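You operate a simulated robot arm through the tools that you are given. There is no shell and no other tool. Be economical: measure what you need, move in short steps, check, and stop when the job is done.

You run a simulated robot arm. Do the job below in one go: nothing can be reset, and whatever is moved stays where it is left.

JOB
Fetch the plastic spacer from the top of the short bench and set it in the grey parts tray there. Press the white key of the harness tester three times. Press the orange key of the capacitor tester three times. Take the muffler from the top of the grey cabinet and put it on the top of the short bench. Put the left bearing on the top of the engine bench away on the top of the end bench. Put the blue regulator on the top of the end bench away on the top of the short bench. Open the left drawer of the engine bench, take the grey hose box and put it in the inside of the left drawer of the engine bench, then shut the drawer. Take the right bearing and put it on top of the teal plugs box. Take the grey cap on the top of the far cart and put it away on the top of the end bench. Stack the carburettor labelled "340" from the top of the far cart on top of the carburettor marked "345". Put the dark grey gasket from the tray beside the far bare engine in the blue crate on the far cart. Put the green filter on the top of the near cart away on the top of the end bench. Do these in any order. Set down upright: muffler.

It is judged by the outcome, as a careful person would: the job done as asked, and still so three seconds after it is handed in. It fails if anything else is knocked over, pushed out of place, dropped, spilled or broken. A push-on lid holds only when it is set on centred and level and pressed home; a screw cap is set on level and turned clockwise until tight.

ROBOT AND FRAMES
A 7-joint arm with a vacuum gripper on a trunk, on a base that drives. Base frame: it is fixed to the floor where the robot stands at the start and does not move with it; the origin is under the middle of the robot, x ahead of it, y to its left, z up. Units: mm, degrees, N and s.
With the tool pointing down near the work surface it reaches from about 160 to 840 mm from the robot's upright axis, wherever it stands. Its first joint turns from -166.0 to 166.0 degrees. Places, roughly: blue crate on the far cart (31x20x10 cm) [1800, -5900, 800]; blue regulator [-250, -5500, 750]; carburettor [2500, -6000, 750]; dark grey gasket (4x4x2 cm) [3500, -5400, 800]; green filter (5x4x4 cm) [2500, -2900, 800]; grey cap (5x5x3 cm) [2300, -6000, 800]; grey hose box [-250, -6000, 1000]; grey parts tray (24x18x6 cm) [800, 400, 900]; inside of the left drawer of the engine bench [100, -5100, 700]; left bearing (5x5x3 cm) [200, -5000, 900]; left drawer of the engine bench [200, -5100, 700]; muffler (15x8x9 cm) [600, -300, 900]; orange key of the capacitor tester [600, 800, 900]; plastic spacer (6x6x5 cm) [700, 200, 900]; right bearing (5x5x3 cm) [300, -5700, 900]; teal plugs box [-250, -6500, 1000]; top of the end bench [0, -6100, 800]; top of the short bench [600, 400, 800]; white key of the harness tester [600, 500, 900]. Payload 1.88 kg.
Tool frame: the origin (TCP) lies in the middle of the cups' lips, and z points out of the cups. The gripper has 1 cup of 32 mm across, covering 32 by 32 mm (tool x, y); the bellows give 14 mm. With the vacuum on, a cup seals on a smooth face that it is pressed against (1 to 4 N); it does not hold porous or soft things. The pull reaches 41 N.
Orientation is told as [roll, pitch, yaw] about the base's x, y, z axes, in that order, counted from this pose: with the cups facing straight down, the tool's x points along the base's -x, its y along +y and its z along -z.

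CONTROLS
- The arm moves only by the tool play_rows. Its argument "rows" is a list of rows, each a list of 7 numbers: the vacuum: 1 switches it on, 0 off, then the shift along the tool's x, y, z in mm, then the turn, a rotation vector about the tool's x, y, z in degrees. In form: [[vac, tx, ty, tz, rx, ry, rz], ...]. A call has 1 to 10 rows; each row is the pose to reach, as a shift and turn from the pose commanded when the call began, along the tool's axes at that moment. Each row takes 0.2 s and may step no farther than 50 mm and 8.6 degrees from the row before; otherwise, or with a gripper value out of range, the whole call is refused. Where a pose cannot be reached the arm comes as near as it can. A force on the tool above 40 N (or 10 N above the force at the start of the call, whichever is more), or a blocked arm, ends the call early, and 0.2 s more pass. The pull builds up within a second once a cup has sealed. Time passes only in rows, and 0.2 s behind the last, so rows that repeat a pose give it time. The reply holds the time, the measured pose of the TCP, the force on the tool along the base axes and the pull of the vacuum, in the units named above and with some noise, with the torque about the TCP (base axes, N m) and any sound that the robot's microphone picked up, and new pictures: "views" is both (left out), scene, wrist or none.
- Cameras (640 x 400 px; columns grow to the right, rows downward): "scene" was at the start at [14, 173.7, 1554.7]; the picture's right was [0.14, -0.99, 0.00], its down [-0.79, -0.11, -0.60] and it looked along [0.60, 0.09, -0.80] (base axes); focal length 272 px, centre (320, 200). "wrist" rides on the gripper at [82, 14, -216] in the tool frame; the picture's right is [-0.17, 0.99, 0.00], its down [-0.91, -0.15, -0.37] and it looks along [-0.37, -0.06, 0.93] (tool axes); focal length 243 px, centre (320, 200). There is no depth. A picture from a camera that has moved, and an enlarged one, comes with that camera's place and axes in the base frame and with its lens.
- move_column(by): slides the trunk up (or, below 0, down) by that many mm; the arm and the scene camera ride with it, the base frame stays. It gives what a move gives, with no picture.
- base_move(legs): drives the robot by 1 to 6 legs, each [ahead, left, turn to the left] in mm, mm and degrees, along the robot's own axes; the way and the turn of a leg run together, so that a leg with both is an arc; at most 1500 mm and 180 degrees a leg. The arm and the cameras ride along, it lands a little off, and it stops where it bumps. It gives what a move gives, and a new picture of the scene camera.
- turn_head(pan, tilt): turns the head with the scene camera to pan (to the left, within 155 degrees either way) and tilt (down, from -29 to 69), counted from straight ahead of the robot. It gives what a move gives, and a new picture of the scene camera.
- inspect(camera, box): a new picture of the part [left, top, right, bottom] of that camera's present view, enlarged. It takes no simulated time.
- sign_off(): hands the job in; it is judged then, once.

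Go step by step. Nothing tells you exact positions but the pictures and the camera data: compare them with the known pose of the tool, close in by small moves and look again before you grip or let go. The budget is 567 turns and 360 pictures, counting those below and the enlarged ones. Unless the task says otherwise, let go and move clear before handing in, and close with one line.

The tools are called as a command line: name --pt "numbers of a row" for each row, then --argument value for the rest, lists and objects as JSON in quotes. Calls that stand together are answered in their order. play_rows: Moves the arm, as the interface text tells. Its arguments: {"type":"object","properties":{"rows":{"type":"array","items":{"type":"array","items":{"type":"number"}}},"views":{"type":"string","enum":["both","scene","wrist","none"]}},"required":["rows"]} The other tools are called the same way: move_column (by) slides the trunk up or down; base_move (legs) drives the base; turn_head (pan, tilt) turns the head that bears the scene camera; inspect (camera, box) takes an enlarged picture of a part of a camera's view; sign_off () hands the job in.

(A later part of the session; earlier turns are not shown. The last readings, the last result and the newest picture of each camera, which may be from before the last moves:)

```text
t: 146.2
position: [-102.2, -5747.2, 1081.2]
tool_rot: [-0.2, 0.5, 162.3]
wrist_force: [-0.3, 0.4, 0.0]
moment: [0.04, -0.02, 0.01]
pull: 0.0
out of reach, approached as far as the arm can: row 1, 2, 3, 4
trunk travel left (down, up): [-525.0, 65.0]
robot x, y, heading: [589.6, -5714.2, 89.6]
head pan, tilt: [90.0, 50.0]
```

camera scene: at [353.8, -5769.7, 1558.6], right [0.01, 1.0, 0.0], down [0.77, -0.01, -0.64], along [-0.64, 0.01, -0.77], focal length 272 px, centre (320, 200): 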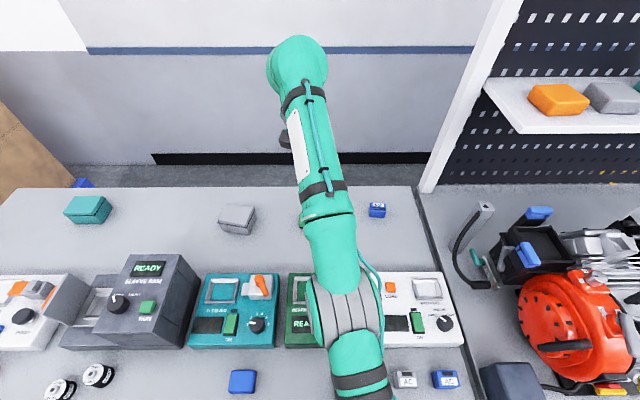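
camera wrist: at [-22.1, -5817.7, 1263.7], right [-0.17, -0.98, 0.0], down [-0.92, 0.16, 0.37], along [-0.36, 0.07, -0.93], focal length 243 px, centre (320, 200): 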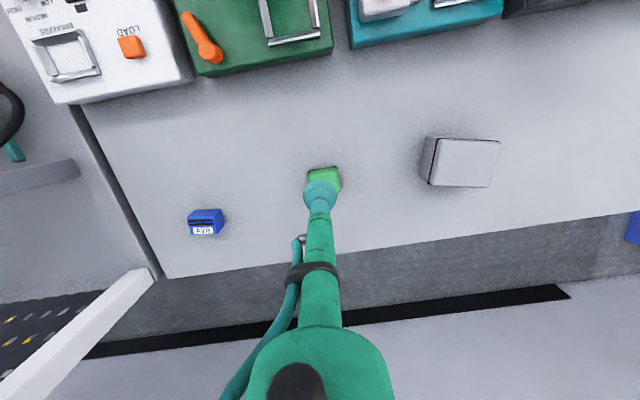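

play_rows --pt "0 0 0 30 0 0 0" --pt "0 0 0 60 0 0 0" --views "none"

play_rows --pt "0 0 40 0 0 0 0" --pt "0 0 80 0 0 0 0" --pt "0 0 120 0 0 0 0" --views "scene"

```text
t: 146.8
position: [-105.5, -5748.8, 1045.0]
tool_rot: [-0.9, 1.7, 159.9]
wrist_force: [-0.2, -0.5, 0.5]
moment: [-0.01, -0.02, 0.04]
pull: 0.0
out of reach, approached as far as the arm can: row 1, 2
trunk travel left (down, up): [-525.0, 65.0]
robot x, y, heading: [591.8, -5714.5, 89.5]
head pan, tilt: [90.0, 50.0]
```

```text
t: 147.8
position: [-130.1, -5808.6, 1031.5]
tool_rot: [0.0, 0.0, 155.4]
wrist_force: [0.4, 0.3, 1.0]
moment: [0.01, -0.02, 0.03]
pull: 0.1
out of reach, approached as far as the arm can: row 2, 3
trunk travel left (down, up): [-525.0, 65.0]
robot x, y, heading: [597.1, -5713.4, 89.1]
head pan, tilt: [90.0, 50.0]
stopped in row 3: the arm was blocked; the commanded pose is now the measured one
camera scene: at [353.0, -5769.7, 1558.5], right [0.01, 1.0, 0.0], down [0.77, -0.01, -0.64], along [-0.64, 0.01, -0.77], focal length 272 px, centre (320, 200)
```

scene: 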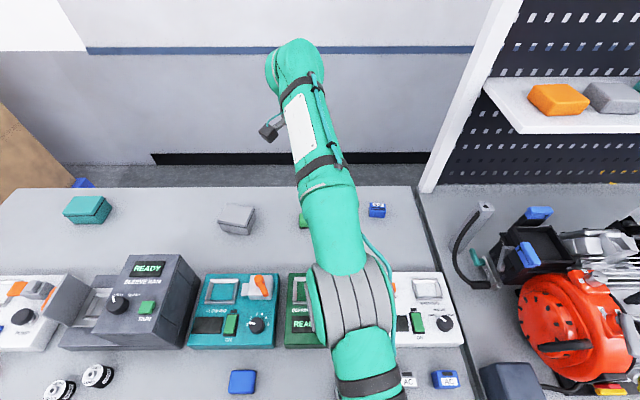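

The raised elbow is probably blocked by the camera head, which leans over the same side. I turn the head forward and try again.

turn_head --pan 0 --tilt 30

play_rows --pt "0 36 -20 -5 0 0 0" --pt "0 72 -38 -10 0 0 0" --pt "0 108 -54 -20 0 0 0" --pt "0 144 -70 -30 0 0 0" --views "scene"

```text
t: 149.4
position: [-130.3, -5809.4, 1033.2]
tool_rot: [0.2, -0.1, 155.4]
wrist_force: [0.1, -0.2, 0.4]
moment: [0.01, -0.02, -0.02]
pull: 0.1
trunk travel left (down, up): [-525.0, 65.0]
robot x, y, heading: [592.0, -5712.0, 89.4]
head pan, tilt: [0.0, 30.0]
camera scene: at [431.5, -5679.9, 1588.2], right [1.0, -0.01, 0.0], down [0.0, -0.5, -0.87], along [0.01, 0.87, -0.5], focal length 272 px, centre (320, 200)
```

scene: 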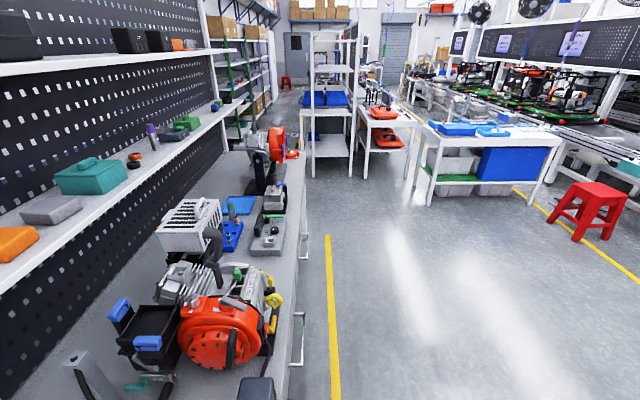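

```text
t: 150.4
position: [-96.0, -5802.7, 1062.3]
tool_rot: [-0.4, 0.6, 154.0]
wrist_force: [0.4, -0.1, -0.1]
moment: [0.0, -0.07, 0.01]
pull: 0.0
out of reach, approached as far as the arm can: row 1, 2, 3, 4
trunk travel left (down, up): [-525.0, 65.0]
robot x, y, heading: [594.5, -5712.2, 89.6]
head pan, tilt: [0.0, 30.0]
camera scene: at [430.8, -5679.9, 1588.1], right [1.0, -0.01, 0.0], down [0.0, -0.5, -0.87], along [0.01, 0.87, -0.5], focal length 272 px, centre (320, 200)
```

scene: 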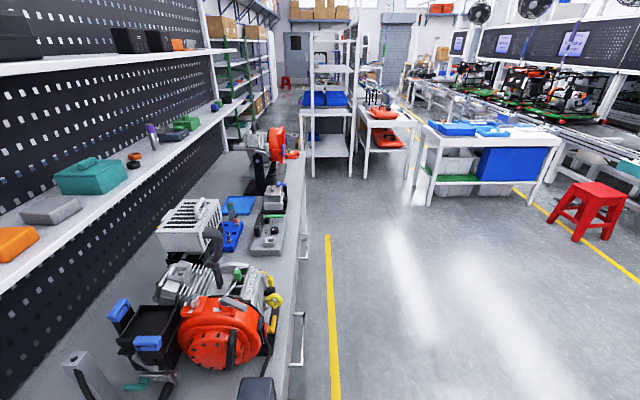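

Still stuck inward. I strafe away from the bench so the arm hangs over open floor, where I can unfold it safely.

base_move --legs '[[0, -550, 0]]'

turn_head --pan 50 --tilt 20

```text
t: 153.6
position: [449.0, -5808.5, 1067.6]
tool_rot: [-0.1, 0.3, 154.1]
wrist_force: [0.0, -0.1, -1.0]
moment: [-0.02, -0.03, 0.0]
pull: 0.0
trunk travel left (down, up): [-525.0, 65.0]
robot x, y, heading: [1143.4, -5719.2, 89.3]
head pan, tilt: [0.0, 30.0]
camera scene: at [977.4, -5685.7, 1588.2], right [1.0, -0.01, 0.0], down [-0.01, -0.5, -0.87], along [0.01, 0.87, -0.5], focal length 272 px, centre (320, 200)
```

scene: 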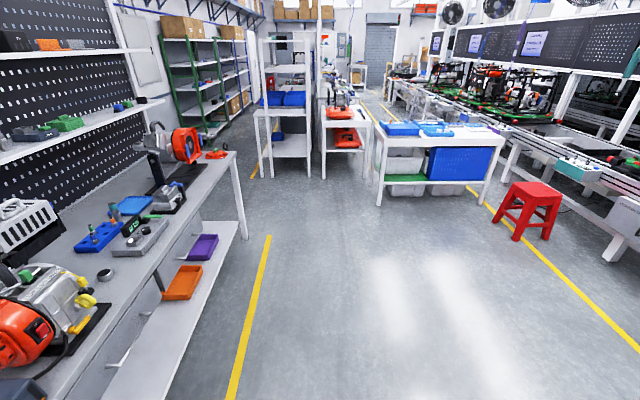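

```text
t: 154.7
position: [448.2, -5805.4, 1066.5]
tool_rot: [-0.1, 0.2, 153.9]
wrist_force: [0.6, 1.0, 0.9]
moment: [0.02, 0.01, -0.01]
pull: 0.0
trunk travel left (down, up): [-525.0, 65.0]
robot x, y, heading: [1139.5, -5717.9, 89.5]
head pan, tilt: [50.0, 20.0]
camera scene: at [905.8, -5715.4, 1604.2], right [0.65, 0.76, 0.0], down [0.26, -0.22, -0.94], along [-0.71, 0.61, -0.34], focal length 272 px, centre (320, 200)
```

scene: 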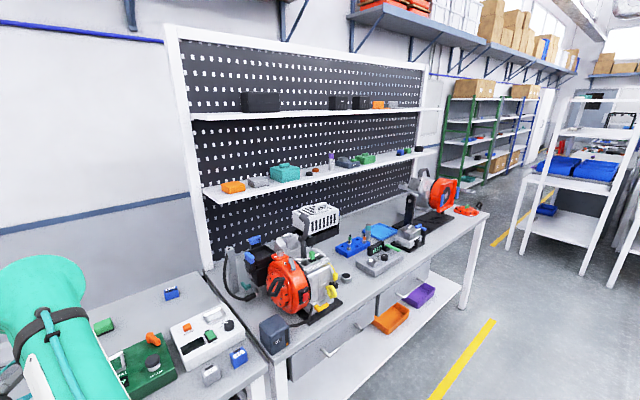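

play_rows --pt "0 -24.3 -41.6 0 0 0 0" --pt "0 -45.8 -84.5 0 0 0 0" --pt "0 -63.8 -129.1 0 0 0 0" --pt "0 -79.9 -174.6 0 0 0 0" --pt "0 -91.2 -221.3 0 0 0 0" --pt "0 -100.6 -268.9 0 0 0 0" --pt "0 -105.5 -316.4 0 0 0 0" --pt "0 -107.7 -365.2 0 0 0 0" --views "none"

```text
t: 156.5
position: [472.6, -5431.1, 1077.7]
tool_rot: [-0.3, 0.5, 154.1]
wrist_force: [-0.4, -0.1, 0.0]
moment: [0.07, 0.0, 0.01]
pull: 0.1
out of reach, approached as far as the arm can: row 1, 2, 3, 4, 5, 6, 7, 8
trunk travel left (down, up): [-525.0, 65.0]
robot x, y, heading: [1141.2, -5715.5, 89.3]
head pan, tilt: [50.0, 20.0]
```

play_rows --pt "0 50 0 0 0 0 0" --pt "0 100 0 0 0 0 0" --pt "0 150 0 0 0 0 0" --pt "0 200 0 0 0 0 0" --views "wrist"

```text
t: 157.5
position: [476.9, -5447.4, 1107.7]
tool_rot: [-0.1, 0.4, 154.0]
wrist_force: [0.1, 0.0, 0.0]
moment: [0.01, -0.01, 0.0]
pull: 0.1
out of reach, approached as far as the arm can: row 1, 2, 3, 4
trunk travel left (down, up): [-525.0, 65.0]
robot x, y, heading: [1143.9, -5716.8, 89.3]
head pan, tilt: [50.0, 20.0]
camera wrist: at [543.1, -5494.3, 1322.9], right [-0.58, -0.81, 0.0], down [-0.76, 0.54, 0.37], along [-0.3, 0.22, -0.93], focal length 243 px, centre (320, 200)
```

wrist: 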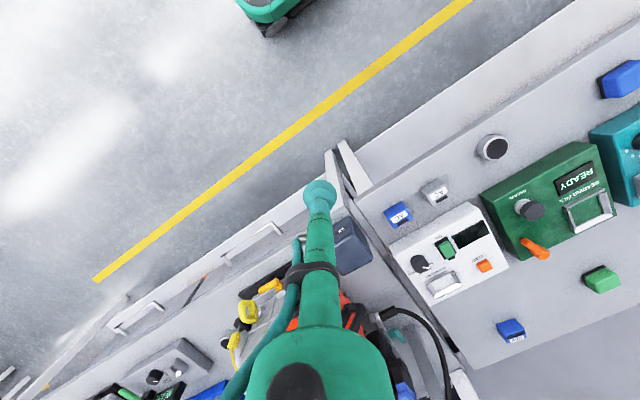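

turn_head --pan 80 --tilt 35

turn_head --pan -30 --tilt 60

```text
t: 158.5
position: [475.3, -5447.0, 1108.2]
tool_rot: [0.0, 0.3, 154.1]
wrist_force: [-0.5, 0.0, -0.1]
moment: [-0.02, -0.01, -0.01]
pull: 0.2
trunk travel left (down, up): [-525.0, 65.0]
robot x, y, heading: [1141.3, -5718.6, 89.4]
head pan, tilt: [80.0, 35.0]
camera scene: at [889.8, -5759.6, 1580.4], right [0.19, 0.98, 0.0], down [0.56, -0.11, -0.82], along [-0.8, 0.15, -0.57], focal length 272 px, centre (320, 200)
```

scene: 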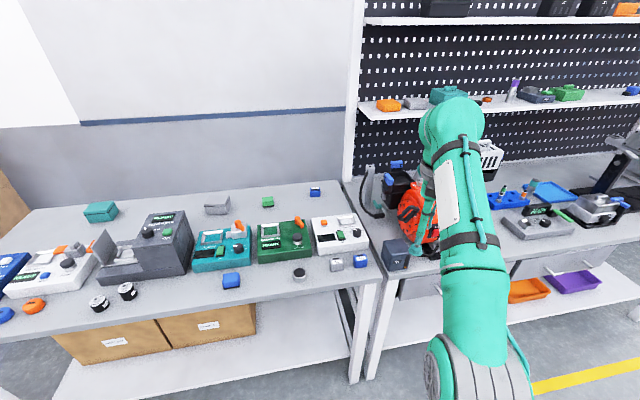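

```text
t: 160.4
position: [476.8, -5446.5, 1107.0]
tool_rot: [-0.1, 0.3, 154.0]
wrist_force: [-0.4, 0.4, 0.1]
moment: [-0.02, 0.03, 0.03]
pull: 0.0
trunk travel left (down, up): [-525.0, 65.0]
robot x, y, heading: [1137.5, -5716.1, 89.5]
head pan, tilt: [-30.0, 60.0]
camera scene: at [1010.4, -5718.8, 1546.1], right [0.86, -0.51, 0.0], down [-0.44, -0.74, -0.5], along [0.26, 0.43, -0.87], focal length 272 px, centre (320, 200)
```

scene: 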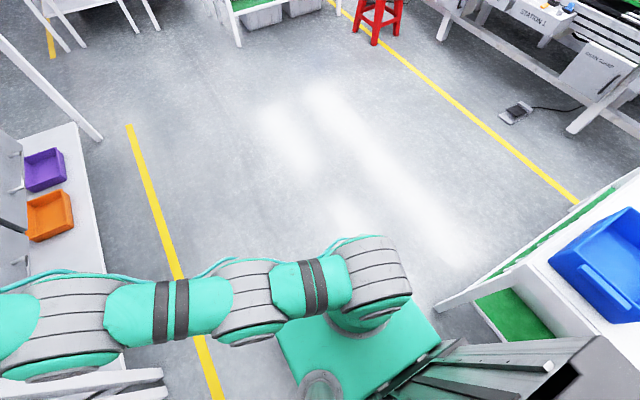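

The arm is fully stretched and the solver seems stuck in that singularity. I try tilting the tool inward to make the elbow bend, then level it again further in.

play_rows --pt "0 42 0 -3 0 8 0" --pt "0 83 0 -12 0 16 0" --pt "0 122 0 -26 0 24 0" --pt "0 150 0 -30 0 30 0" --pt "0 170 0 -30 0 30 0" --pt "0 190 0 -30 0 30 0" --views "none"

```text
t: 161.8
position: [643.5, -5522.4, 1124.1]
tool_rot: [0.0, 30.5, 153.9]
wrist_force: [-0.6, -0.2, -0.8]
moment: [-0.02, -0.07, 0.02]
pull: 0.0
out of reach, approached as far as the arm can: row 1, 3, 4, 5, 6
trunk travel left (down, up): [-525.0, 65.0]
robot x, y, heading: [1140.6, -5718.1, 89.4]
head pan, tilt: [-30.0, 60.0]
```

play_rows --pt "0 0 0 0 0 -6 0" --pt "0 0 0 0 0 -12 0" --pt "0 0 0 0 0 -18 0" --pt "0 0 0 0 0 -24 0" --pt "0 0 0 0 0 -30 0" --views "none"

```text
t: 163.0
position: [643.0, -5521.5, 1123.4]
tool_rot: [-0.1, 0.2, 154.0]
wrist_force: [0.5, -0.3, -0.1]
moment: [-0.01, -0.02, 0.0]
pull: 0.0
trunk travel left (down, up): [-525.0, 65.0]
robot x, y, heading: [1138.3, -5716.4, 89.2]
head pan, tilt: [-30.0, 60.0]
```

Freed. Lesson: keep the arm out of full stretch (about 750 mm from the shoulder). Now I bring it in, square the tool yaw and drive back to the bench for the right bearing.

play_rows --pt "0 39 18 0 0 0 -5" --pt "0 78 35 0 0 0 -10" --pt "0 117 53 0 0 0 -15" --pt "0 156 71 0 0 0 -20" --pt "0 195 88 0 0 0 -26" --pt "0 234 106 0 0 0 -26" --views "none"

turn_head --pan 90 --tilt 60

base_move --legs '[[0, 530, 0.6]]'

```text
t: 164.4
position: [807.9, -5722.3, 1122.7]
tool_rot: [0.0, 0.3, -179.8]
wrist_force: [-0.7, 0.0, -0.8]
moment: [-0.03, -0.02, -0.01]
pull: 0.1
trunk travel left (down, up): [-525.0, 65.0]
robot x, y, heading: [1139.9, -5714.2, 89.4]
head pan, tilt: [-30.0, 60.0]
```

```text
t: 166.4
position: [808.6, -5721.1, 1122.5]
tool_rot: [0.0, 0.3, -179.9]
wrist_force: [-0.6, 0.0, -0.4]
moment: [-0.02, 0.03, 0.01]
pull: 0.0
trunk travel left (down, up): [-525.0, 65.0]
robot x, y, heading: [1140.1, -5719.6, 89.5]
head pan, tilt: [90.0, 60.0]
camera scene: at [909.8, -5775.3, 1546.1], right [0.01, 1.0, 0.0], down [0.87, -0.01, -0.5], along [-0.5, 0.01, -0.87], focal length 272 px, centre (320, 200)
```

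scene: 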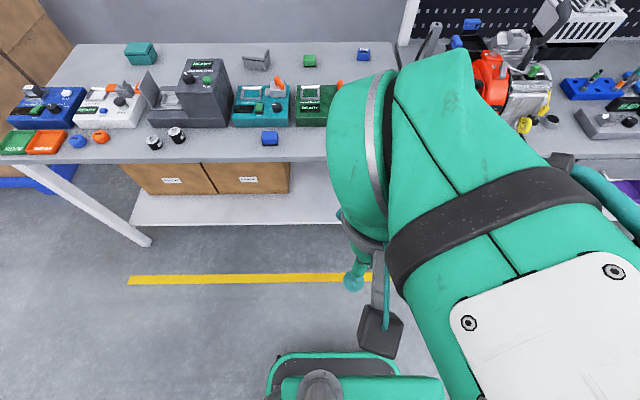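

```text
t: 169.4
position: [290.0, -5722.0, 1122.2]
tool_rot: [0.0, 0.2, -179.3]
wrist_force: [-0.7, 0.1, -0.5]
moment: [-0.01, 0.01, 0.03]
pull: 0.0
trunk travel left (down, up): [-525.0, 65.0]
robot x, y, heading: [621.6, -5714.1, 89.9]
head pan, tilt: [90.0, 60.0]
camera scene: at [391.1, -5774.3, 1546.1], right [0.0, 1.0, 0.0], down [0.87, 0.0, -0.5], along [-0.5, 0.0, -0.87], focal length 272 px, centre (320, 200)
```

scene: 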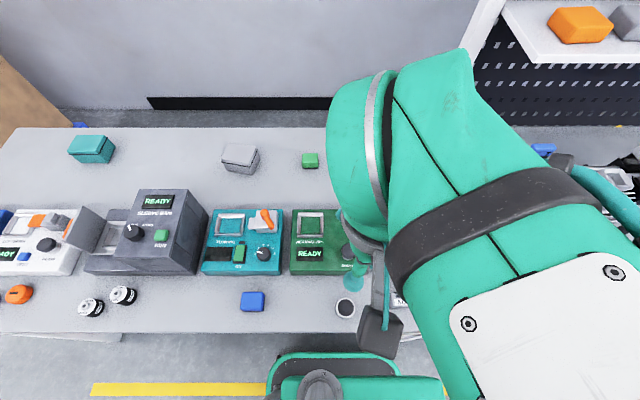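

play_rows --pt "0 0 0 45 0 0 0" --pt "0 0 0 90 0 0 0" --pt "0 0 -6 130 0 0 0" --views "wrist"

inspect --camera "wrist" --box '[260, 120, 380, 220]'

```text
t: 170.2
position: [290.4, -5716.9, 993.8]
tool_rot: [0.0, 0.4, -179.4]
wrist_force: [-0.5, -0.9, 1.2]
moment: [-0.05, -0.03, 0.04]
pull: 0.2
trunk travel left (down, up): [-525.0, 65.0]
robot x, y, heading: [622.8, -5715.5, 89.8]
head pan, tilt: [90.0, 60.0]
camera wrist: at [372.6, -5728.4, 1208.8], right [-0.15, -0.99, 0.0], down [-0.92, 0.14, 0.37], along [-0.37, 0.06, -0.93], focal length 243 px, centre (320, 200)
```

wrist: 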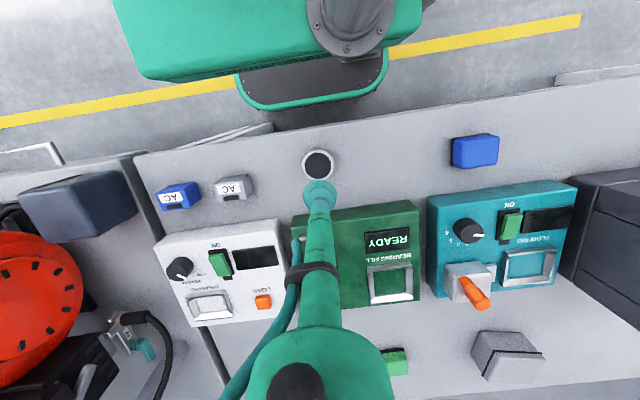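

```text
4.00 times, centred on (320, 170) of wrist
camera zoom: at [372.6, -5728.4, 1208.8], right [-0.15, -0.99, 0.0], down [-0.92, 0.14, 0.37], along [-0.37, 0.06, -0.93], focal length 970 px, centre (320, 320)
```

zoom: 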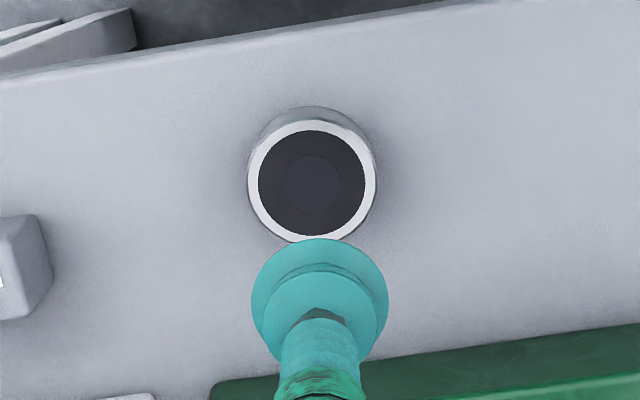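

The bearing has a flat dark seal about 38 mm across, and the cup fits it. I descend onto it.

play_rows --pt "0 -3 -3.5 45 0 0 0" --pt "0 -3 -3.5 90 0 0 0" --pt "0 -3 -3.5 115 0 0 0" --pt "1 -3 -3.5 123 0 0 0" --pt "1 -3 -3.5 127 0 0 0" --pt "1 -3 -3.5 130 0 0 0" --pt "1 -3 -3.5 133 0 0 0" --pt "1 -3 -3.5 133 0 0 0" --views "wrist"

```text
t: 172.0
position: [287.4, -5713.1, 859.9]
tool_rot: [0.0, 0.0, -179.3]
wrist_force: [0.7, 0.6, 26.4]
moment: [0.03, -0.04, -0.04]
pull: 40.7
trunk travel left (down, up): [-525.0, 65.0]
robot x, y, heading: [620.0, -5715.6, 90.0]
head pan, tilt: [90.0, 60.0]
camera wrist: at [369.2, -5724.4, 1075.6], right [-0.15, -0.99, 0.0], down [-0.92, 0.14, 0.37], along [-0.37, 0.06, -0.93], focal length 243 px, centre (320, 200)
```

wrist: 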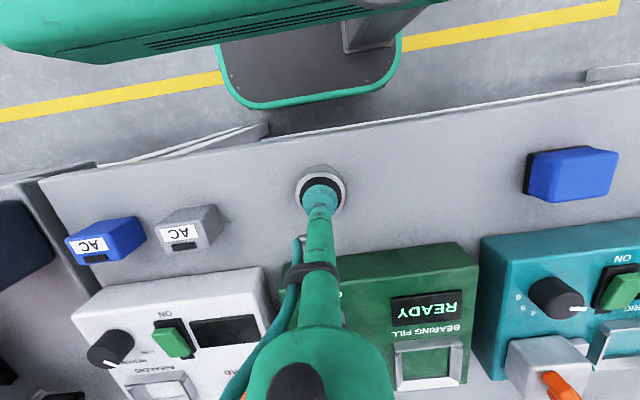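

Sealed. I lift and drive backwards along the bench to the teal plugs box.

play_rows --pt "1 0 0 -10 0 0 0" --pt "1 0 0 -50 0 0 0" --pt "1 0 0 -95 0 0 0" --pt "1 0 0 -140 0 0 0" --pt "1 0 0 -180 0 0 0" --views "none"

base_move --legs '[[-825, 0, 0]]'

```text
t: 173.2
position: [287.7, -5712.5, 1038.5]
tool_rot: [0.0, 0.3, -179.3]
wrist_force: [-1.2, -0.5, -0.3]
moment: [-0.03, 0.02, -0.01]
pull: 40.6
trunk travel left (down, up): [-525.0, 65.0]
robot x, y, heading: [619.2, -5720.1, 89.9]
head pan, tilt: [90.0, 60.0]
```

```text
t: 177.5
position: [289.7, -6524.1, 1038.7]
tool_rot: [0.2, 0.2, -178.9]
wrist_force: [1.2, 0.2, -1.0]
moment: [0.0, -0.01, 0.0]
pull: 41.0
trunk travel left (down, up): [-525.0, 65.0]
robot x, y, heading: [624.3, -6526.2, 90.2]
head pan, tilt: [90.0, 60.0]
camera scene: at [393.1, -6586.8, 1546.1], right [-0.01, 1.0, 0.0], down [0.87, 0.0, -0.5], along [-0.5, 0.0, -0.87], focal length 272 px, centre (320, 200)
```

scene: 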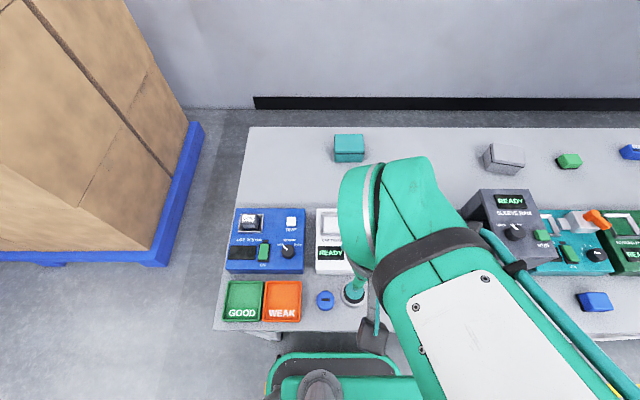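

The teal box is too far from the front, but there's a 640 mm gap between the bench's end and the pallet. I drive round into that gap, facing the wall with the bench on my right.

base_move --legs '[[0, -300, 0], [-590, 0, 0], [0, 0, 90]]'

turn_head --pan 0 --tilt 50

```text
t: 186.2
position: [913.0, -7438.9, 1037.8]
tool_rot: [0.0, 0.3, -90.4]
wrist_force: [-0.7, 0.3, -1.3]
moment: [-0.02, 0.03, 0.02]
pull: 40.5
trunk travel left (down, up): [-525.0, 65.0]
robot x, y, heading: [920.0, -7105.1, 178.9]
head pan, tilt: [90.0, 60.0]
camera scene: at [976.9, -7336.8, 1546.1], right [-1.0, 0.02, 0.0], down [0.02, 0.87, -0.5], along [-0.01, -0.5, -0.87], focal length 272 px, centre (320, 200)
```

scene: 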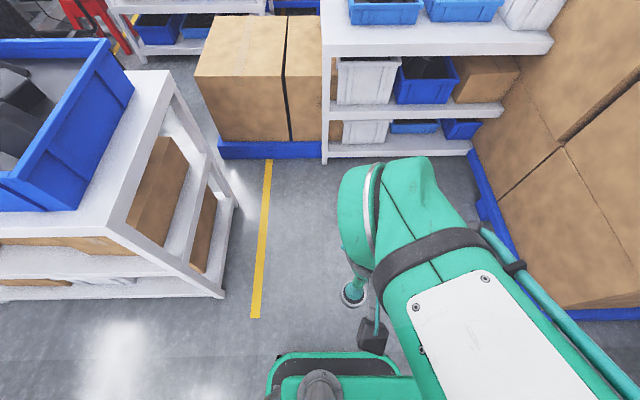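

```text
t: 187.9
position: [912.2, -7438.1, 1038.7]
tool_rot: [0.0, 0.3, -90.4]
wrist_force: [0.5, 0.0, -1.3]
moment: [-0.02, -0.01, 0.0]
pull: 40.6
trunk travel left (down, up): [-525.0, 65.0]
robot x, y, heading: [921.3, -7105.9, 178.7]
head pan, tilt: [0.0, 50.0]
camera scene: at [901.3, -7268.7, 1558.7], right [0.02, 1.0, 0.0], down [0.77, -0.02, -0.64], along [-0.64, 0.01, -0.77], focal length 272 px, centre (320, 200)
```

scene: 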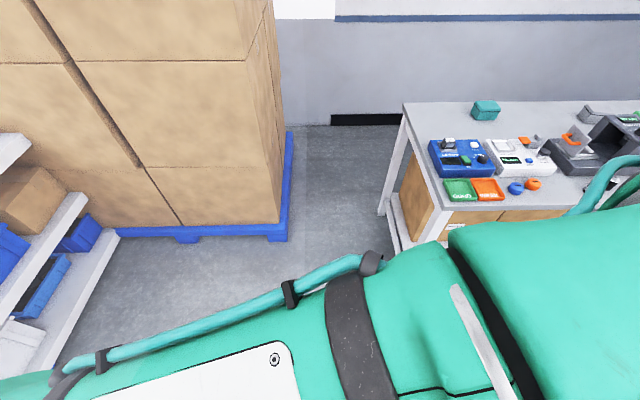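

I swing the arm from the left, through the front, to the right side before entering the gap.

play_rows --pt "1 3.2 -46.3 0 0 0 8" --pt "1 12.9 -91.8 0 0 0 16" --pt "1 28.8 -135.4 0 0 0 24" --pt "1 50.6 -176.5 0 0 0 32" --pt "1 77.9 -214 0 0 0 40" --pt "1 110.2 -247.5 0 0 0 48" --pt "1 146.8 -276 0 0 0 56" --pt "1 187 -299.3 0 0 0 64" --pt "1 230.1 -316.7 0 0 0 72" --pt "1 275.2 -327.9 0 0 0 80" --views "none"

play_rows --pt "1 3.2 -46.3 0 0 0 8" --pt "1 12.9 -91.8 0 0 0 16" --pt "1 28.8 -135.4 0 0 0 24" --pt "1 50.6 -176.5 0 0 0 32" --pt "1 77.9 -214 0 0 0 40" --pt "1 110.2 -247.5 0 0 0 48" --pt "1 146.8 -276 0 0 0 56" --pt "1 187 -299.3 0 0 0 64" --views "scene"

```text
t: 190.1
position: [585.4, -7157.6, 1039.5]
tool_rot: [-0.2, 0.1, -170.5]
wrist_force: [0.4, 0.0, -0.8]
moment: [0.03, 0.04, -0.02]
pull: 40.7
trunk travel left (down, up): [-525.0, 65.0]
robot x, y, heading: [920.7, -7105.2, 178.8]
head pan, tilt: [0.0, 50.0]
```

```text
t: 191.9
position: [720.9, -6832.2, 1044.0]
tool_rot: [-0.2, -0.1, 125.4]
wrist_force: [-0.8, -0.1, -1.1]
moment: [0.02, -0.05, 0.02]
pull: 40.6
trunk travel left (down, up): [-525.0, 65.0]
robot x, y, heading: [921.0, -7102.9, 178.8]
head pan, tilt: [0.0, 50.0]
camera scene: at [901.3, -7268.6, 1558.7], right [0.02, 1.0, 0.0], down [0.77, -0.02, -0.64], along [-0.64, 0.01, -0.77], focal length 272 px, centre (320, 200)
```

scene: 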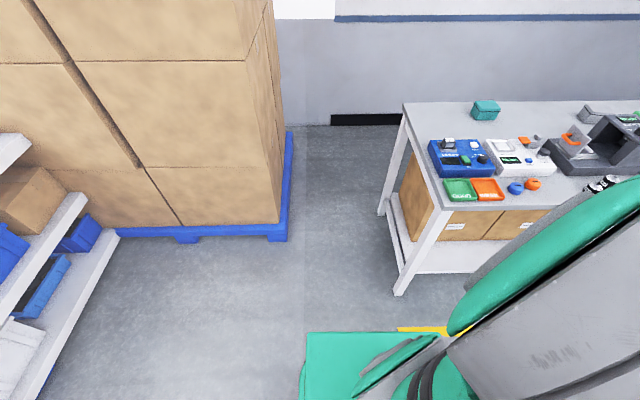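

base_move --legs '[[0, 25, 1.2], [450, 0, 0], [430, 0, 0]]'

turn_head --pan -60 --tilt 50

```text
t: 197.2
position: [-167.1, -6865.9, 1044.1]
tool_rot: [-0.2, -0.2, 127.1]
wrist_force: [-0.2, 0.6, -1.0]
moment: [0.0, 0.02, 0.0]
pull: 40.9
trunk travel left (down, up): [-525.0, 65.0]
robot x, y, heading: [41.2, -7133.4, -179.7]
head pan, tilt: [0.0, 50.0]
camera scene: at [25.7, -7296.3, 1558.7], right [0.0, 1.0, 0.0], down [0.77, 0.0, -0.64], along [-0.64, 0.0, -0.77], focal length 272 px, centre (320, 200)
```

scene: 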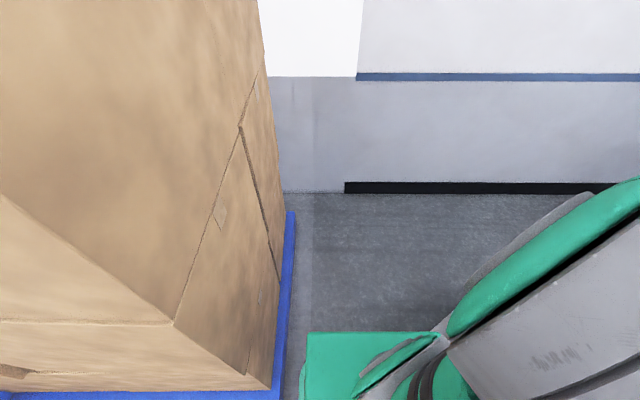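

```text
t: 198.5
position: [-166.4, -6864.8, 1044.0]
tool_rot: [-0.3, -0.2, 127.0]
wrist_force: [-0.1, -0.1, -0.7]
moment: [0.01, 0.0, 0.02]
pull: 41.0
trunk travel left (down, up): [-525.0, 65.0]
robot x, y, heading: [40.1, -7133.2, -179.7]
head pan, tilt: [-60.0, 50.0]
camera scene: at [63.9, -7229.5, 1558.7], right [0.86, 0.5, 0.0], down [0.39, -0.66, -0.64], along [-0.32, 0.56, -0.77], focal length 272 px, centre (320, 200)
```

scene: 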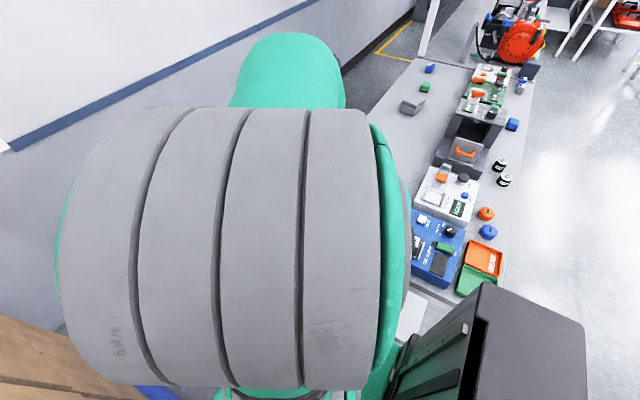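

play_rows --pt "1 -39 -25 0 0 0 5" --pt "1 -78 -50 0 0 0 10" --pt "1 -118 -74 0 0 0 15" --pt "1 -157 -99 0 0 0 20" --pt "1 -196 -124 0 0 0 25" --pt "1 -235 -149 0 0 0 30" --pt "1 -275 -173 0 0 0 37" --pt "1 -300 -189 0 0 0 37" --views "wrist"

```text
t: 200.3
position: [-195.9, -6511.7, 1044.6]
tool_rot: [-0.1, -0.2, 89.9]
wrist_force: [0.0, -0.1, -1.4]
moment: [0.01, 0.01, -0.03]
pull: 40.7
trunk travel left (down, up): [-525.0, 65.0]
robot x, y, heading: [41.9, -7132.6, -179.9]
head pan, tilt: [-60.0, 50.0]
camera wrist: at [-210.2, -6594.2, 1259.2], right [-0.99, 0.17, 0.0], down [0.15, 0.91, 0.38], along [0.06, 0.37, -0.93], focal length 243 px, centre (320, 200)
```

wrist: 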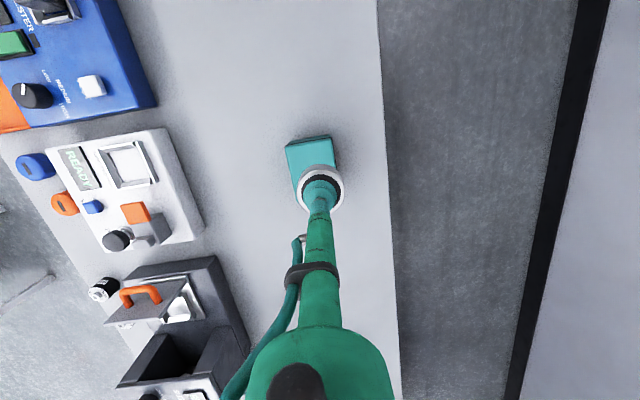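

play_rows --pt "1 0 -40 0 0 0 0" --pt "1 0 -80 0 0 0 0" --pt "1 0 -80 0 0 0 0" --views "wrist"

inspect --camera "wrist" --box '[300, 120, 440, 220]'

```text
t: 201.1
position: [-115.6, -6511.0, 1044.5]
tool_rot: [0.1, -0.3, 89.9]
wrist_force: [-0.2, -0.3, -1.6]
moment: [0.04, 0.0, 0.01]
pull: 40.8
trunk travel left (down, up): [-525.0, 65.0]
robot x, y, heading: [41.2, -7132.3, -179.6]
head pan, tilt: [-60.0, 50.0]
camera wrist: at [-128.7, -6593.7, 1259.6], right [-0.99, 0.17, 0.0], down [0.15, 0.91, 0.38], along [0.06, 0.37, -0.93], focal length 243 px, centre (320, 200)
```

wrist: 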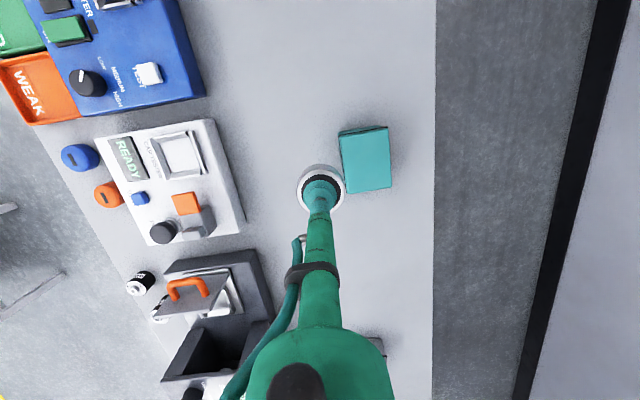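

```text
4.00 times, centred on (370, 170) of wrist
camera zoom: at [-128.7, -6593.7, 1259.6], right [-0.99, 0.17, 0.0], down [0.15, 0.91, 0.38], along [0.06, 0.37, -0.93], focal length 970 px, centre (120, 320)
```

zoom: 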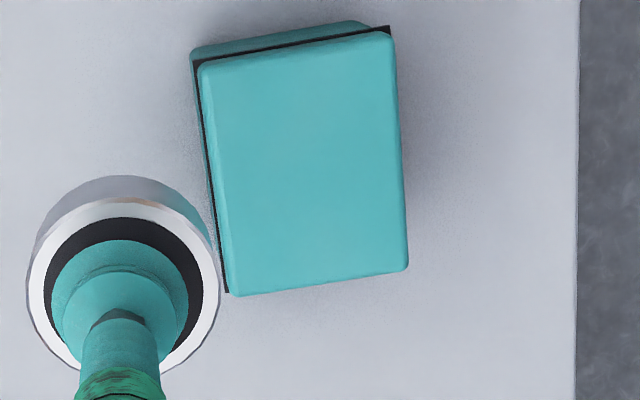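

The box top is centred at about [-186,-6498]. I move over it and lower.

play_rows --pt "1 -6 35 10 0 0 0" --pt "1 -12 70 30 0 0 0" --pt "1 -12 70 70 0 0 0" --pt "1 -12 70 95 0 0 0" --pt "1 -12 70 103 0 0 0" --pt "1 -12 70 103 0 0 0" --views "wrist"

```text
t: 202.5
position: [-186.6, -6498.4, 941.5]
tool_rot: [-0.1, -0.3, 90.1]
wrist_force: [-0.5, -0.2, -1.2]
moment: [0.0, 0.01, -0.01]
pull: 41.1
trunk travel left (down, up): [-525.0, 65.0]
robot x, y, heading: [43.1, -7127.2, -179.7]
head pan, tilt: [-60.0, 50.0]
camera wrist: at [-200.0, -6580.8, 1157.4], right [-0.99, 0.17, 0.0], down [0.15, 0.91, 0.38], along [0.06, 0.37, -0.93], focal length 243 px, centre (320, 200)
```

wrist: 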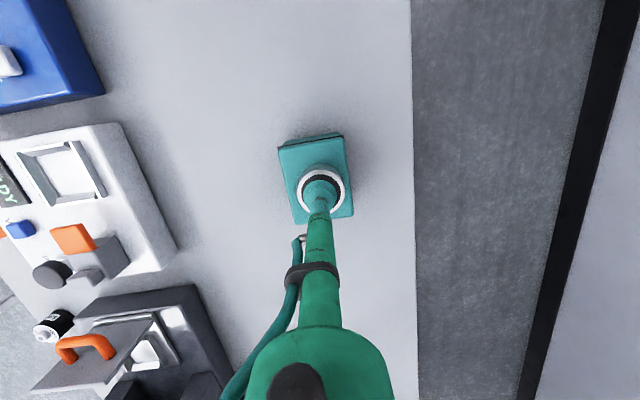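

play_rows --pt "1 0 0 4 0 0 0" --pt "1 0 0 8 0 0 0" --pt "1 0 0 12 0 0 0" --pt "1 0 0 12 0 0 0" --views "none"

play_rows --pt "1 0 0 2 0 0 0" --pt "1 0 0 4 0 0 0" --pt "1 0 0 6 0 0 0" --views "wrist"

```text
t: 203.5
position: [-186.3, -6498.5, 933.0]
tool_rot: [0.0, -0.5, 89.9]
wrist_force: [1.6, -2.9, 14.7]
moment: [-0.22, 0.05, 0.0]
pull: 40.6
trunk travel left (down, up): [-525.0, 65.0]
robot x, y, heading: [39.4, -7128.1, -179.7]
head pan, tilt: [-60.0, 50.0]
```

```text
t: 204.3
position: [-185.5, -6498.2, 928.0]
tool_rot: [0.0, -0.7, 89.9]
wrist_force: [-3.1, 3.1, 30.6]
moment: [-0.22, 0.07, 0.04]
pull: 40.5
trunk travel left (down, up): [-525.0, 65.0]
robot x, y, heading: [41.6, -7129.8, -179.8]
head pan, tilt: [-60.0, 50.0]
camera wrist: at [-198.7, -6582.1, 1141.9], right [-0.99, 0.16, 0.0], down [0.15, 0.91, 0.39], along [0.06, 0.38, -0.92], focal length 243 px, centre (320, 200)
```

wrist: 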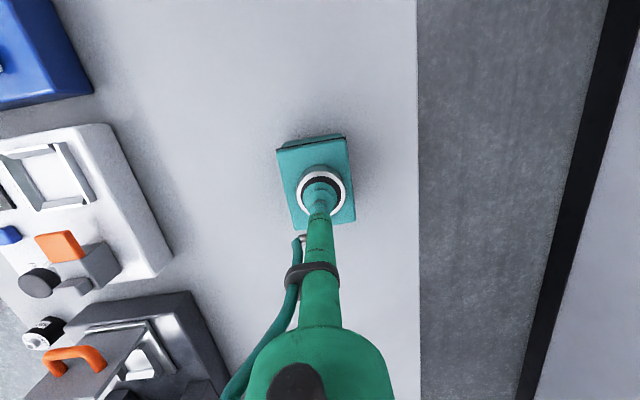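

In contact and centred on the box. I ease off, release, and rise.

play_rows --pt "1 0 0 -5 0 0.5 0" --pt "0 0 0 -5 0 0.5 0" --pt "0 0 0 -5 0 0.5 0" --pt "0 0 0 -5 0 0.5 0" --pt "0 0 0 -10 0 0.5 0" --pt "0 0 0 -40 0 0.5 0" --pt "0 0 0 -85 0 0.5 0" --pt "0 0 0 -120 0 0.5 0" --views "wrist"

```text
t: 206.1
position: [-187.4, -6497.7, 1043.6]
tool_rot: [0.0, 0.3, 90.0]
wrist_force: [0.0, 0.8, -0.2]
moment: [0.0, -0.01, 0.0]
pull: 0.0
trunk travel left (down, up): [-525.0, 65.0]
robot x, y, heading: [43.6, -7134.5, -179.8]
head pan, tilt: [-60.0, 50.0]
camera wrist: at [-200.3, -6578.8, 1258.8], right [-0.99, 0.17, 0.0], down [0.15, 0.92, 0.37], along [0.06, 0.37, -0.93], focal length 243 px, centre (320, 200)
```

wrist: 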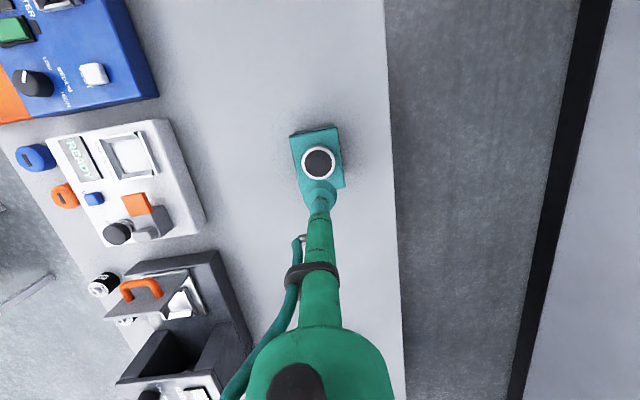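

The right bearing sits on the teal box. I retract and back out of the gap.

play_rows --pt "0 45 0 0 0 0 0" --pt "0 90 0 0 0 0 0" --pt "0 135 0 0 0 0 0" --pt "0 180 0 0 0 0 0" --pt "0 225 0 0 0 0 0" --pt "0 270 0 0 0 0 0" --pt "0 315 0 0 0 0 0" --pt "0 350 0 0 0 0 0" --views "none"

base_move --legs '[[-900, 0, 0]]'

```text
t: 207.9
position: [-184.0, -6851.4, 1046.1]
tool_rot: [0.1, 0.3, 90.0]
wrist_force: [-0.2, -0.4, 0.1]
moment: [-0.04, 0.01, 0.03]
pull: 0.0
trunk travel left (down, up): [-525.0, 65.0]
robot x, y, heading: [40.1, -7128.6, -179.4]
head pan, tilt: [-60.0, 50.0]
```

```text
t: 212.7
position: [718.5, -6847.6, 1046.3]
tool_rot: [0.1, 0.2, 89.7]
wrist_force: [0.2, -0.4, -0.3]
moment: [0.0, -0.04, 0.01]
pull: 0.0
trunk travel left (down, up): [-525.0, 65.0]
robot x, y, heading: [939.5, -7133.4, 180.0]
head pan, tilt: [-60.0, 50.0]
camera scene: at [962.8, -7228.2, 1558.7], right [0.87, 0.5, 0.0], down [0.38, -0.66, -0.64], along [-0.32, 0.56, -0.77], focal length 272 px, centre (320, 200)
```

scene: 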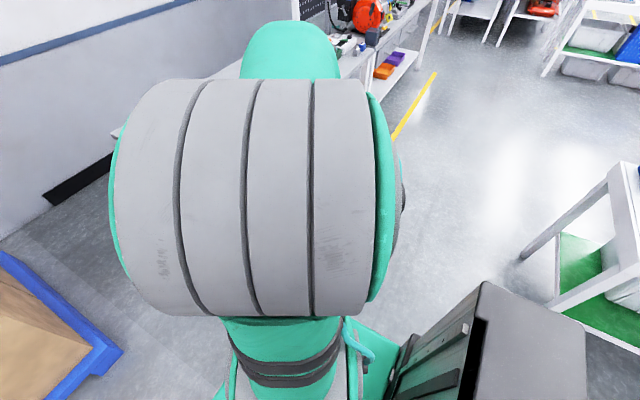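

base_move --legs '[[0, -1100, 0], [0, -1040, 0]]'

turn_head --pan 0 --tilt 45

```text
t: 223.4
position: [729.2, -4676.2, 1046.2]
tool_rot: [-0.1, 0.3, 88.8]
wrist_force: [0.1, 0.5, 1.2]
moment: [-0.01, 0.02, 0.02]
pull: 0.1
trunk travel left (down, up): [-525.0, 65.0]
robot x, y, heading: [950.1, -4959.9, 179.3]
head pan, tilt: [-60.0, 50.0]
camera scene: at [970.7, -5059.0, 1558.7], right [0.87, 0.49, 0.0], down [0.37, -0.67, -0.64], along [-0.31, 0.56, -0.77], focal length 272 px, centre (320, 200)
```

scene: 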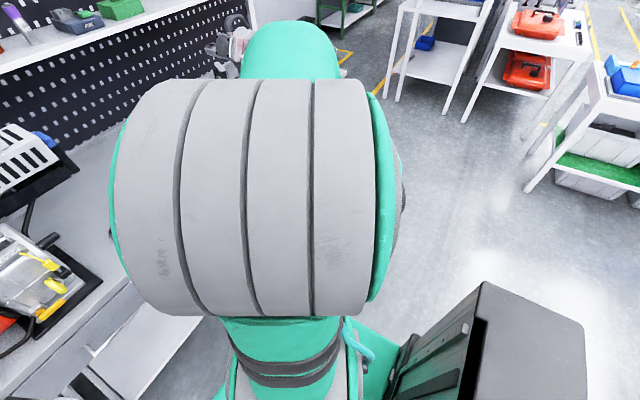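

```text
t: 224.7
position: [729.7, -4676.3, 1045.6]
tool_rot: [0.0, 0.2, 88.8]
wrist_force: [0.1, 0.3, 0.6]
moment: [0.01, 0.02, 0.03]
pull: 0.0
trunk travel left (down, up): [-525.0, 65.0]
robot x, y, heading: [947.6, -4960.3, 179.5]
head pan, tilt: [0.0, 45.0]
camera scene: at [927.0, -5125.0, 1565.6], right [0.01, 1.0, 0.0], down [0.71, -0.01, -0.71], along [-0.71, 0.01, -0.71], focal length 272 px, centre (320, 200)
```

scene: 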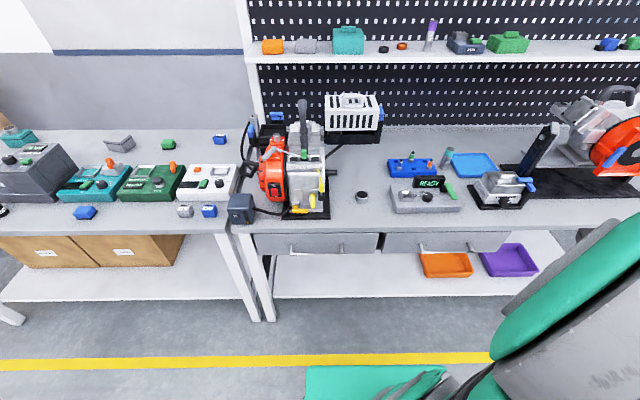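

inspect --camera "scene" --box '[230, 170, 400, 270]'

```text
3.76 times, centred on (315, 220) of scene
camera zoom: at [927.0, -5125.0, 1565.6], right [0.01, 1.0, 0.0], down [0.71, -0.01, -0.71], along [-0.71, 0.01, -0.71], focal length 1022 px, centre (339, 125)
```

zoom: 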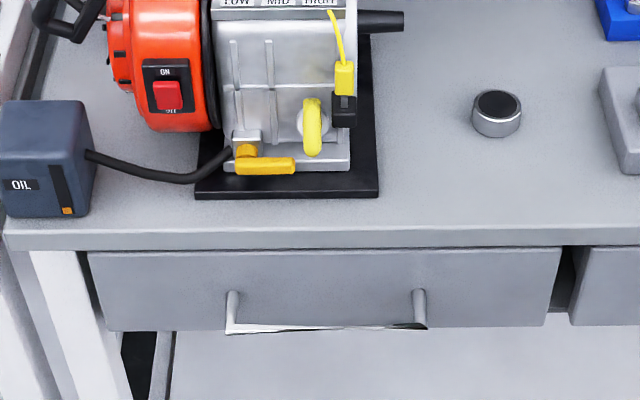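

I swing the arm to the front first, then take the left bearing at about [210,-4972].

play_rows --pt "0 28.4 18.2 0 0 0 -8.5" --pt "0 56.8 36.4 0 0 0 -17" --pt "0 85.2 54.6 0 0 0 -25.5" --pt "0 113.6 72.8 0 0 0 -34" --pt "0 142 91 0 0 0 -42.5" --pt "0 170.4 109.2 0 0 0 -51" --pt "0 198.8 127.4 0 0 0 -59.5" --pt "0 227.2 145.6 0 0 0 -68" --pt "0 255.6 163.8 0 0 0 -76.5" --pt "0 284 182 0 0 0 -85" --views "none"

play_rows --pt "0 -40 0 0 0 0 -5.5" --pt "0 -85 0 0 0 0 -5.5" --pt "0 -130 0 0 0 0 -5.5" --pt "0 -175 0 0 0 0 -5.5" --pt "0 -220 0 10 0 0 -5.5" --pt "0 -265 0 20 0 0 -5.5" --pt "0 -305 0 40 0 0 -5.5" --views "wrist"

```text
t: 226.9
position: [542.4, -4956.6, 1046.9]
tool_rot: [0.3, -0.1, 174.1]
wrist_force: [0.3, 0.0, 0.2]
moment: [-0.01, 0.02, 0.0]
pull: 0.1
trunk travel left (down, up): [-525.0, 65.0]
robot x, y, heading: [951.0, -4962.5, 179.2]
head pan, tilt: [0.0, 45.0]
```

```text
t: 228.5
position: [238.9, -4922.5, 1009.0]
tool_rot: [0.2, 0.0, 179.5]
wrist_force: [0.6, -0.7, 0.8]
moment: [0.03, 0.02, 0.02]
pull: 0.0
trunk travel left (down, up): [-525.0, 65.0]
robot x, y, heading: [950.2, -4962.7, 179.0]
head pan, tilt: [0.0, 45.0]
camera wrist: at [320.9, -4936.5, 1223.2], right [-0.18, -0.98, 0.0], down [-0.91, 0.16, 0.37], along [-0.37, 0.06, -0.93], focal length 243 px, centre (320, 200)
```

wrist: 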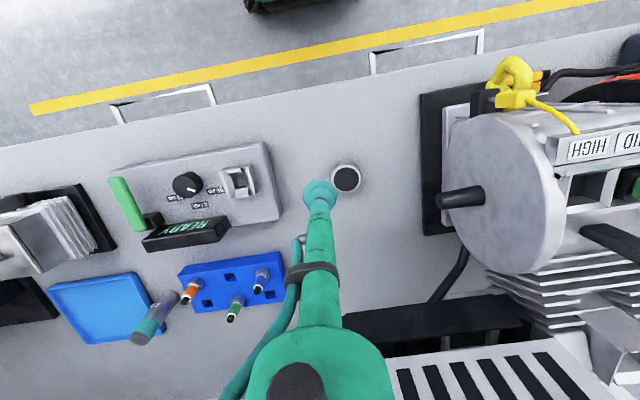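

play_rows --pt "0 -15 17 10 0 0 0" --pt "0 -30 34 20 0 0 0" --pt "0 -30 34 50 0 0 0" --pt "0 -30 34 70 0 0 0" --views "wrist"

inspect --camera "wrist" --box '[260, 130, 380, 230]'

```text
t: 229.5
position: [209.1, -4958.9, 935.9]
tool_rot: [0.3, 0.0, 179.3]
wrist_force: [-0.3, 0.9, -0.3]
moment: [-0.03, 0.0, -0.03]
pull: 0.1
trunk travel left (down, up): [-525.0, 65.0]
robot x, y, heading: [951.2, -4958.8, 179.2]
head pan, tilt: [0.0, 45.0]
camera wrist: at [291.5, -4971.3, 1151.5], right [-0.18, -0.98, 0.0], down [-0.91, 0.16, 0.37], along [-0.37, 0.06, -0.93], focal length 243 px, centre (320, 200)
```

wrist: 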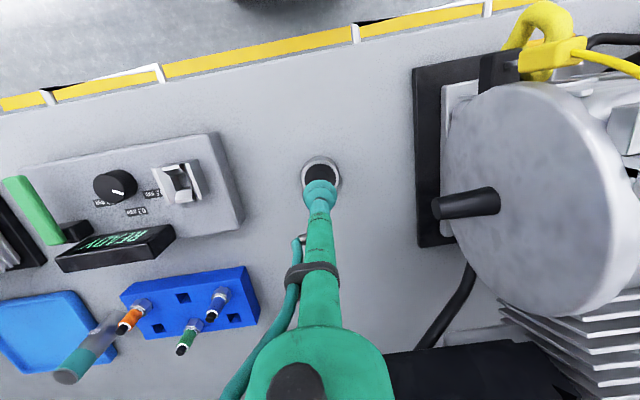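

```text
4.00 times, centred on (320, 180) of wrist
camera zoom: at [291.5, -4971.3, 1151.5], right [-0.18, -0.98, 0.0], down [-0.91, 0.16, 0.37], along [-0.37, 0.06, -0.93], focal length 970 px, centre (320, 280)
```

zoom: 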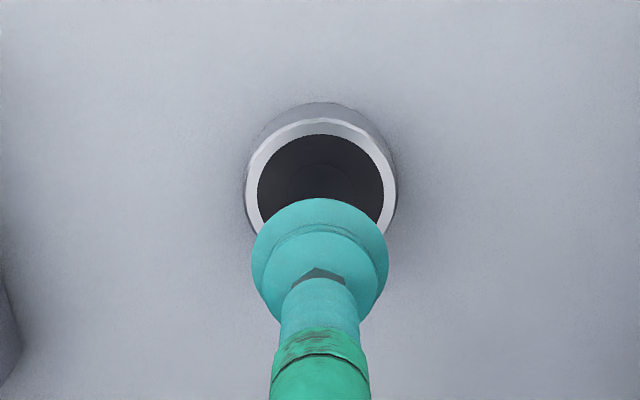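

play_rows --pt "0 -2 0 40 0 0 0" --pt "1 -2 0 58 0 0 0" --pt "1 -2 0 62 0 0 0" --pt "1 -2 0 65 0 0 0" --pt "1 -2 0 68 0 0 0" --pt "1 -2 0 70 0 0 0" --pt "1 -2 0 70 0 0 0" --views "none"

```text
t: 231.1
position: [206.1, -4957.6, 871.5]
tool_rot: [0.2, -0.4, 179.5]
wrist_force: [-0.5, -0.7, 29.6]
moment: [0.06, -0.16, -0.04]
pull: 40.9
trunk travel left (down, up): [-525.0, 65.0]
robot x, y, heading: [951.5, -4960.0, 179.0]
head pan, tilt: [0.0, 45.0]
```

Sealed. I lift, retract and strafe to the end bench's free front spot.

play_rows --pt "1 0 0 -10 0 0 0" --pt "1 0 0 -50 0 0 0" --pt "1 10 0 -95 0 0 0" --pt "1 25 0 -140 0 0 0" --pt "1 60 0 -170 0 0 0" --pt "1 105 0 -180 0 0 0" --pt "1 150 0 -180 0 0 0" --pt "1 195 0 -180 0 0 0" --pt "1 240 0 -180 0 0 0" --pt "1 285 0 -180 0 0 0" --views "none"

base_move --legs '[[0, 755, 0.8]]'

```text
t: 233.3
position: [492.0, -4961.6, 1047.9]
tool_rot: [0.3, 0.0, 179.4]
wrist_force: [0.5, 0.5, -0.8]
moment: [0.01, -0.03, 0.0]
pull: 40.6
trunk travel left (down, up): [-525.0, 65.0]
robot x, y, heading: [945.9, -4959.3, 179.1]
head pan, tilt: [0.0, 45.0]
```

```text
t: 237.4
position: [489.2, -5729.1, 1047.6]
tool_rot: [0.1, 0.0, -179.3]
wrist_force: [0.2, -0.5, -0.7]
moment: [-0.01, 0.01, 0.01]
pull: 40.6
trunk travel left (down, up): [-525.0, 65.0]
robot x, y, heading: [949.4, -5716.8, -179.3]
head pan, tilt: [0.0, 45.0]
camera scene: at [927.9, -5882.4, 1565.6], right [-0.01, 1.0, 0.0], down [0.71, 0.01, -0.71], along [-0.71, -0.01, -0.71], focal length 272 px, centre (320, 200)
```

scene: 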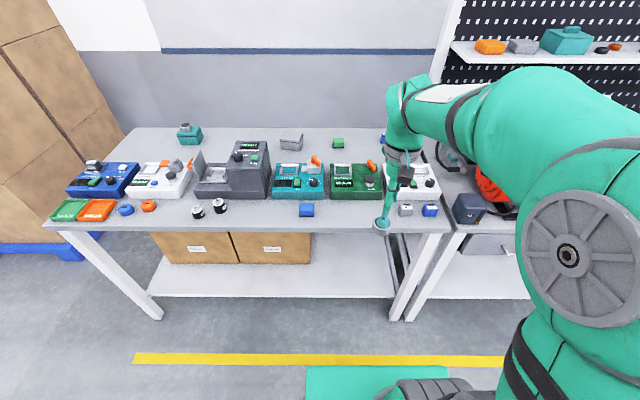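

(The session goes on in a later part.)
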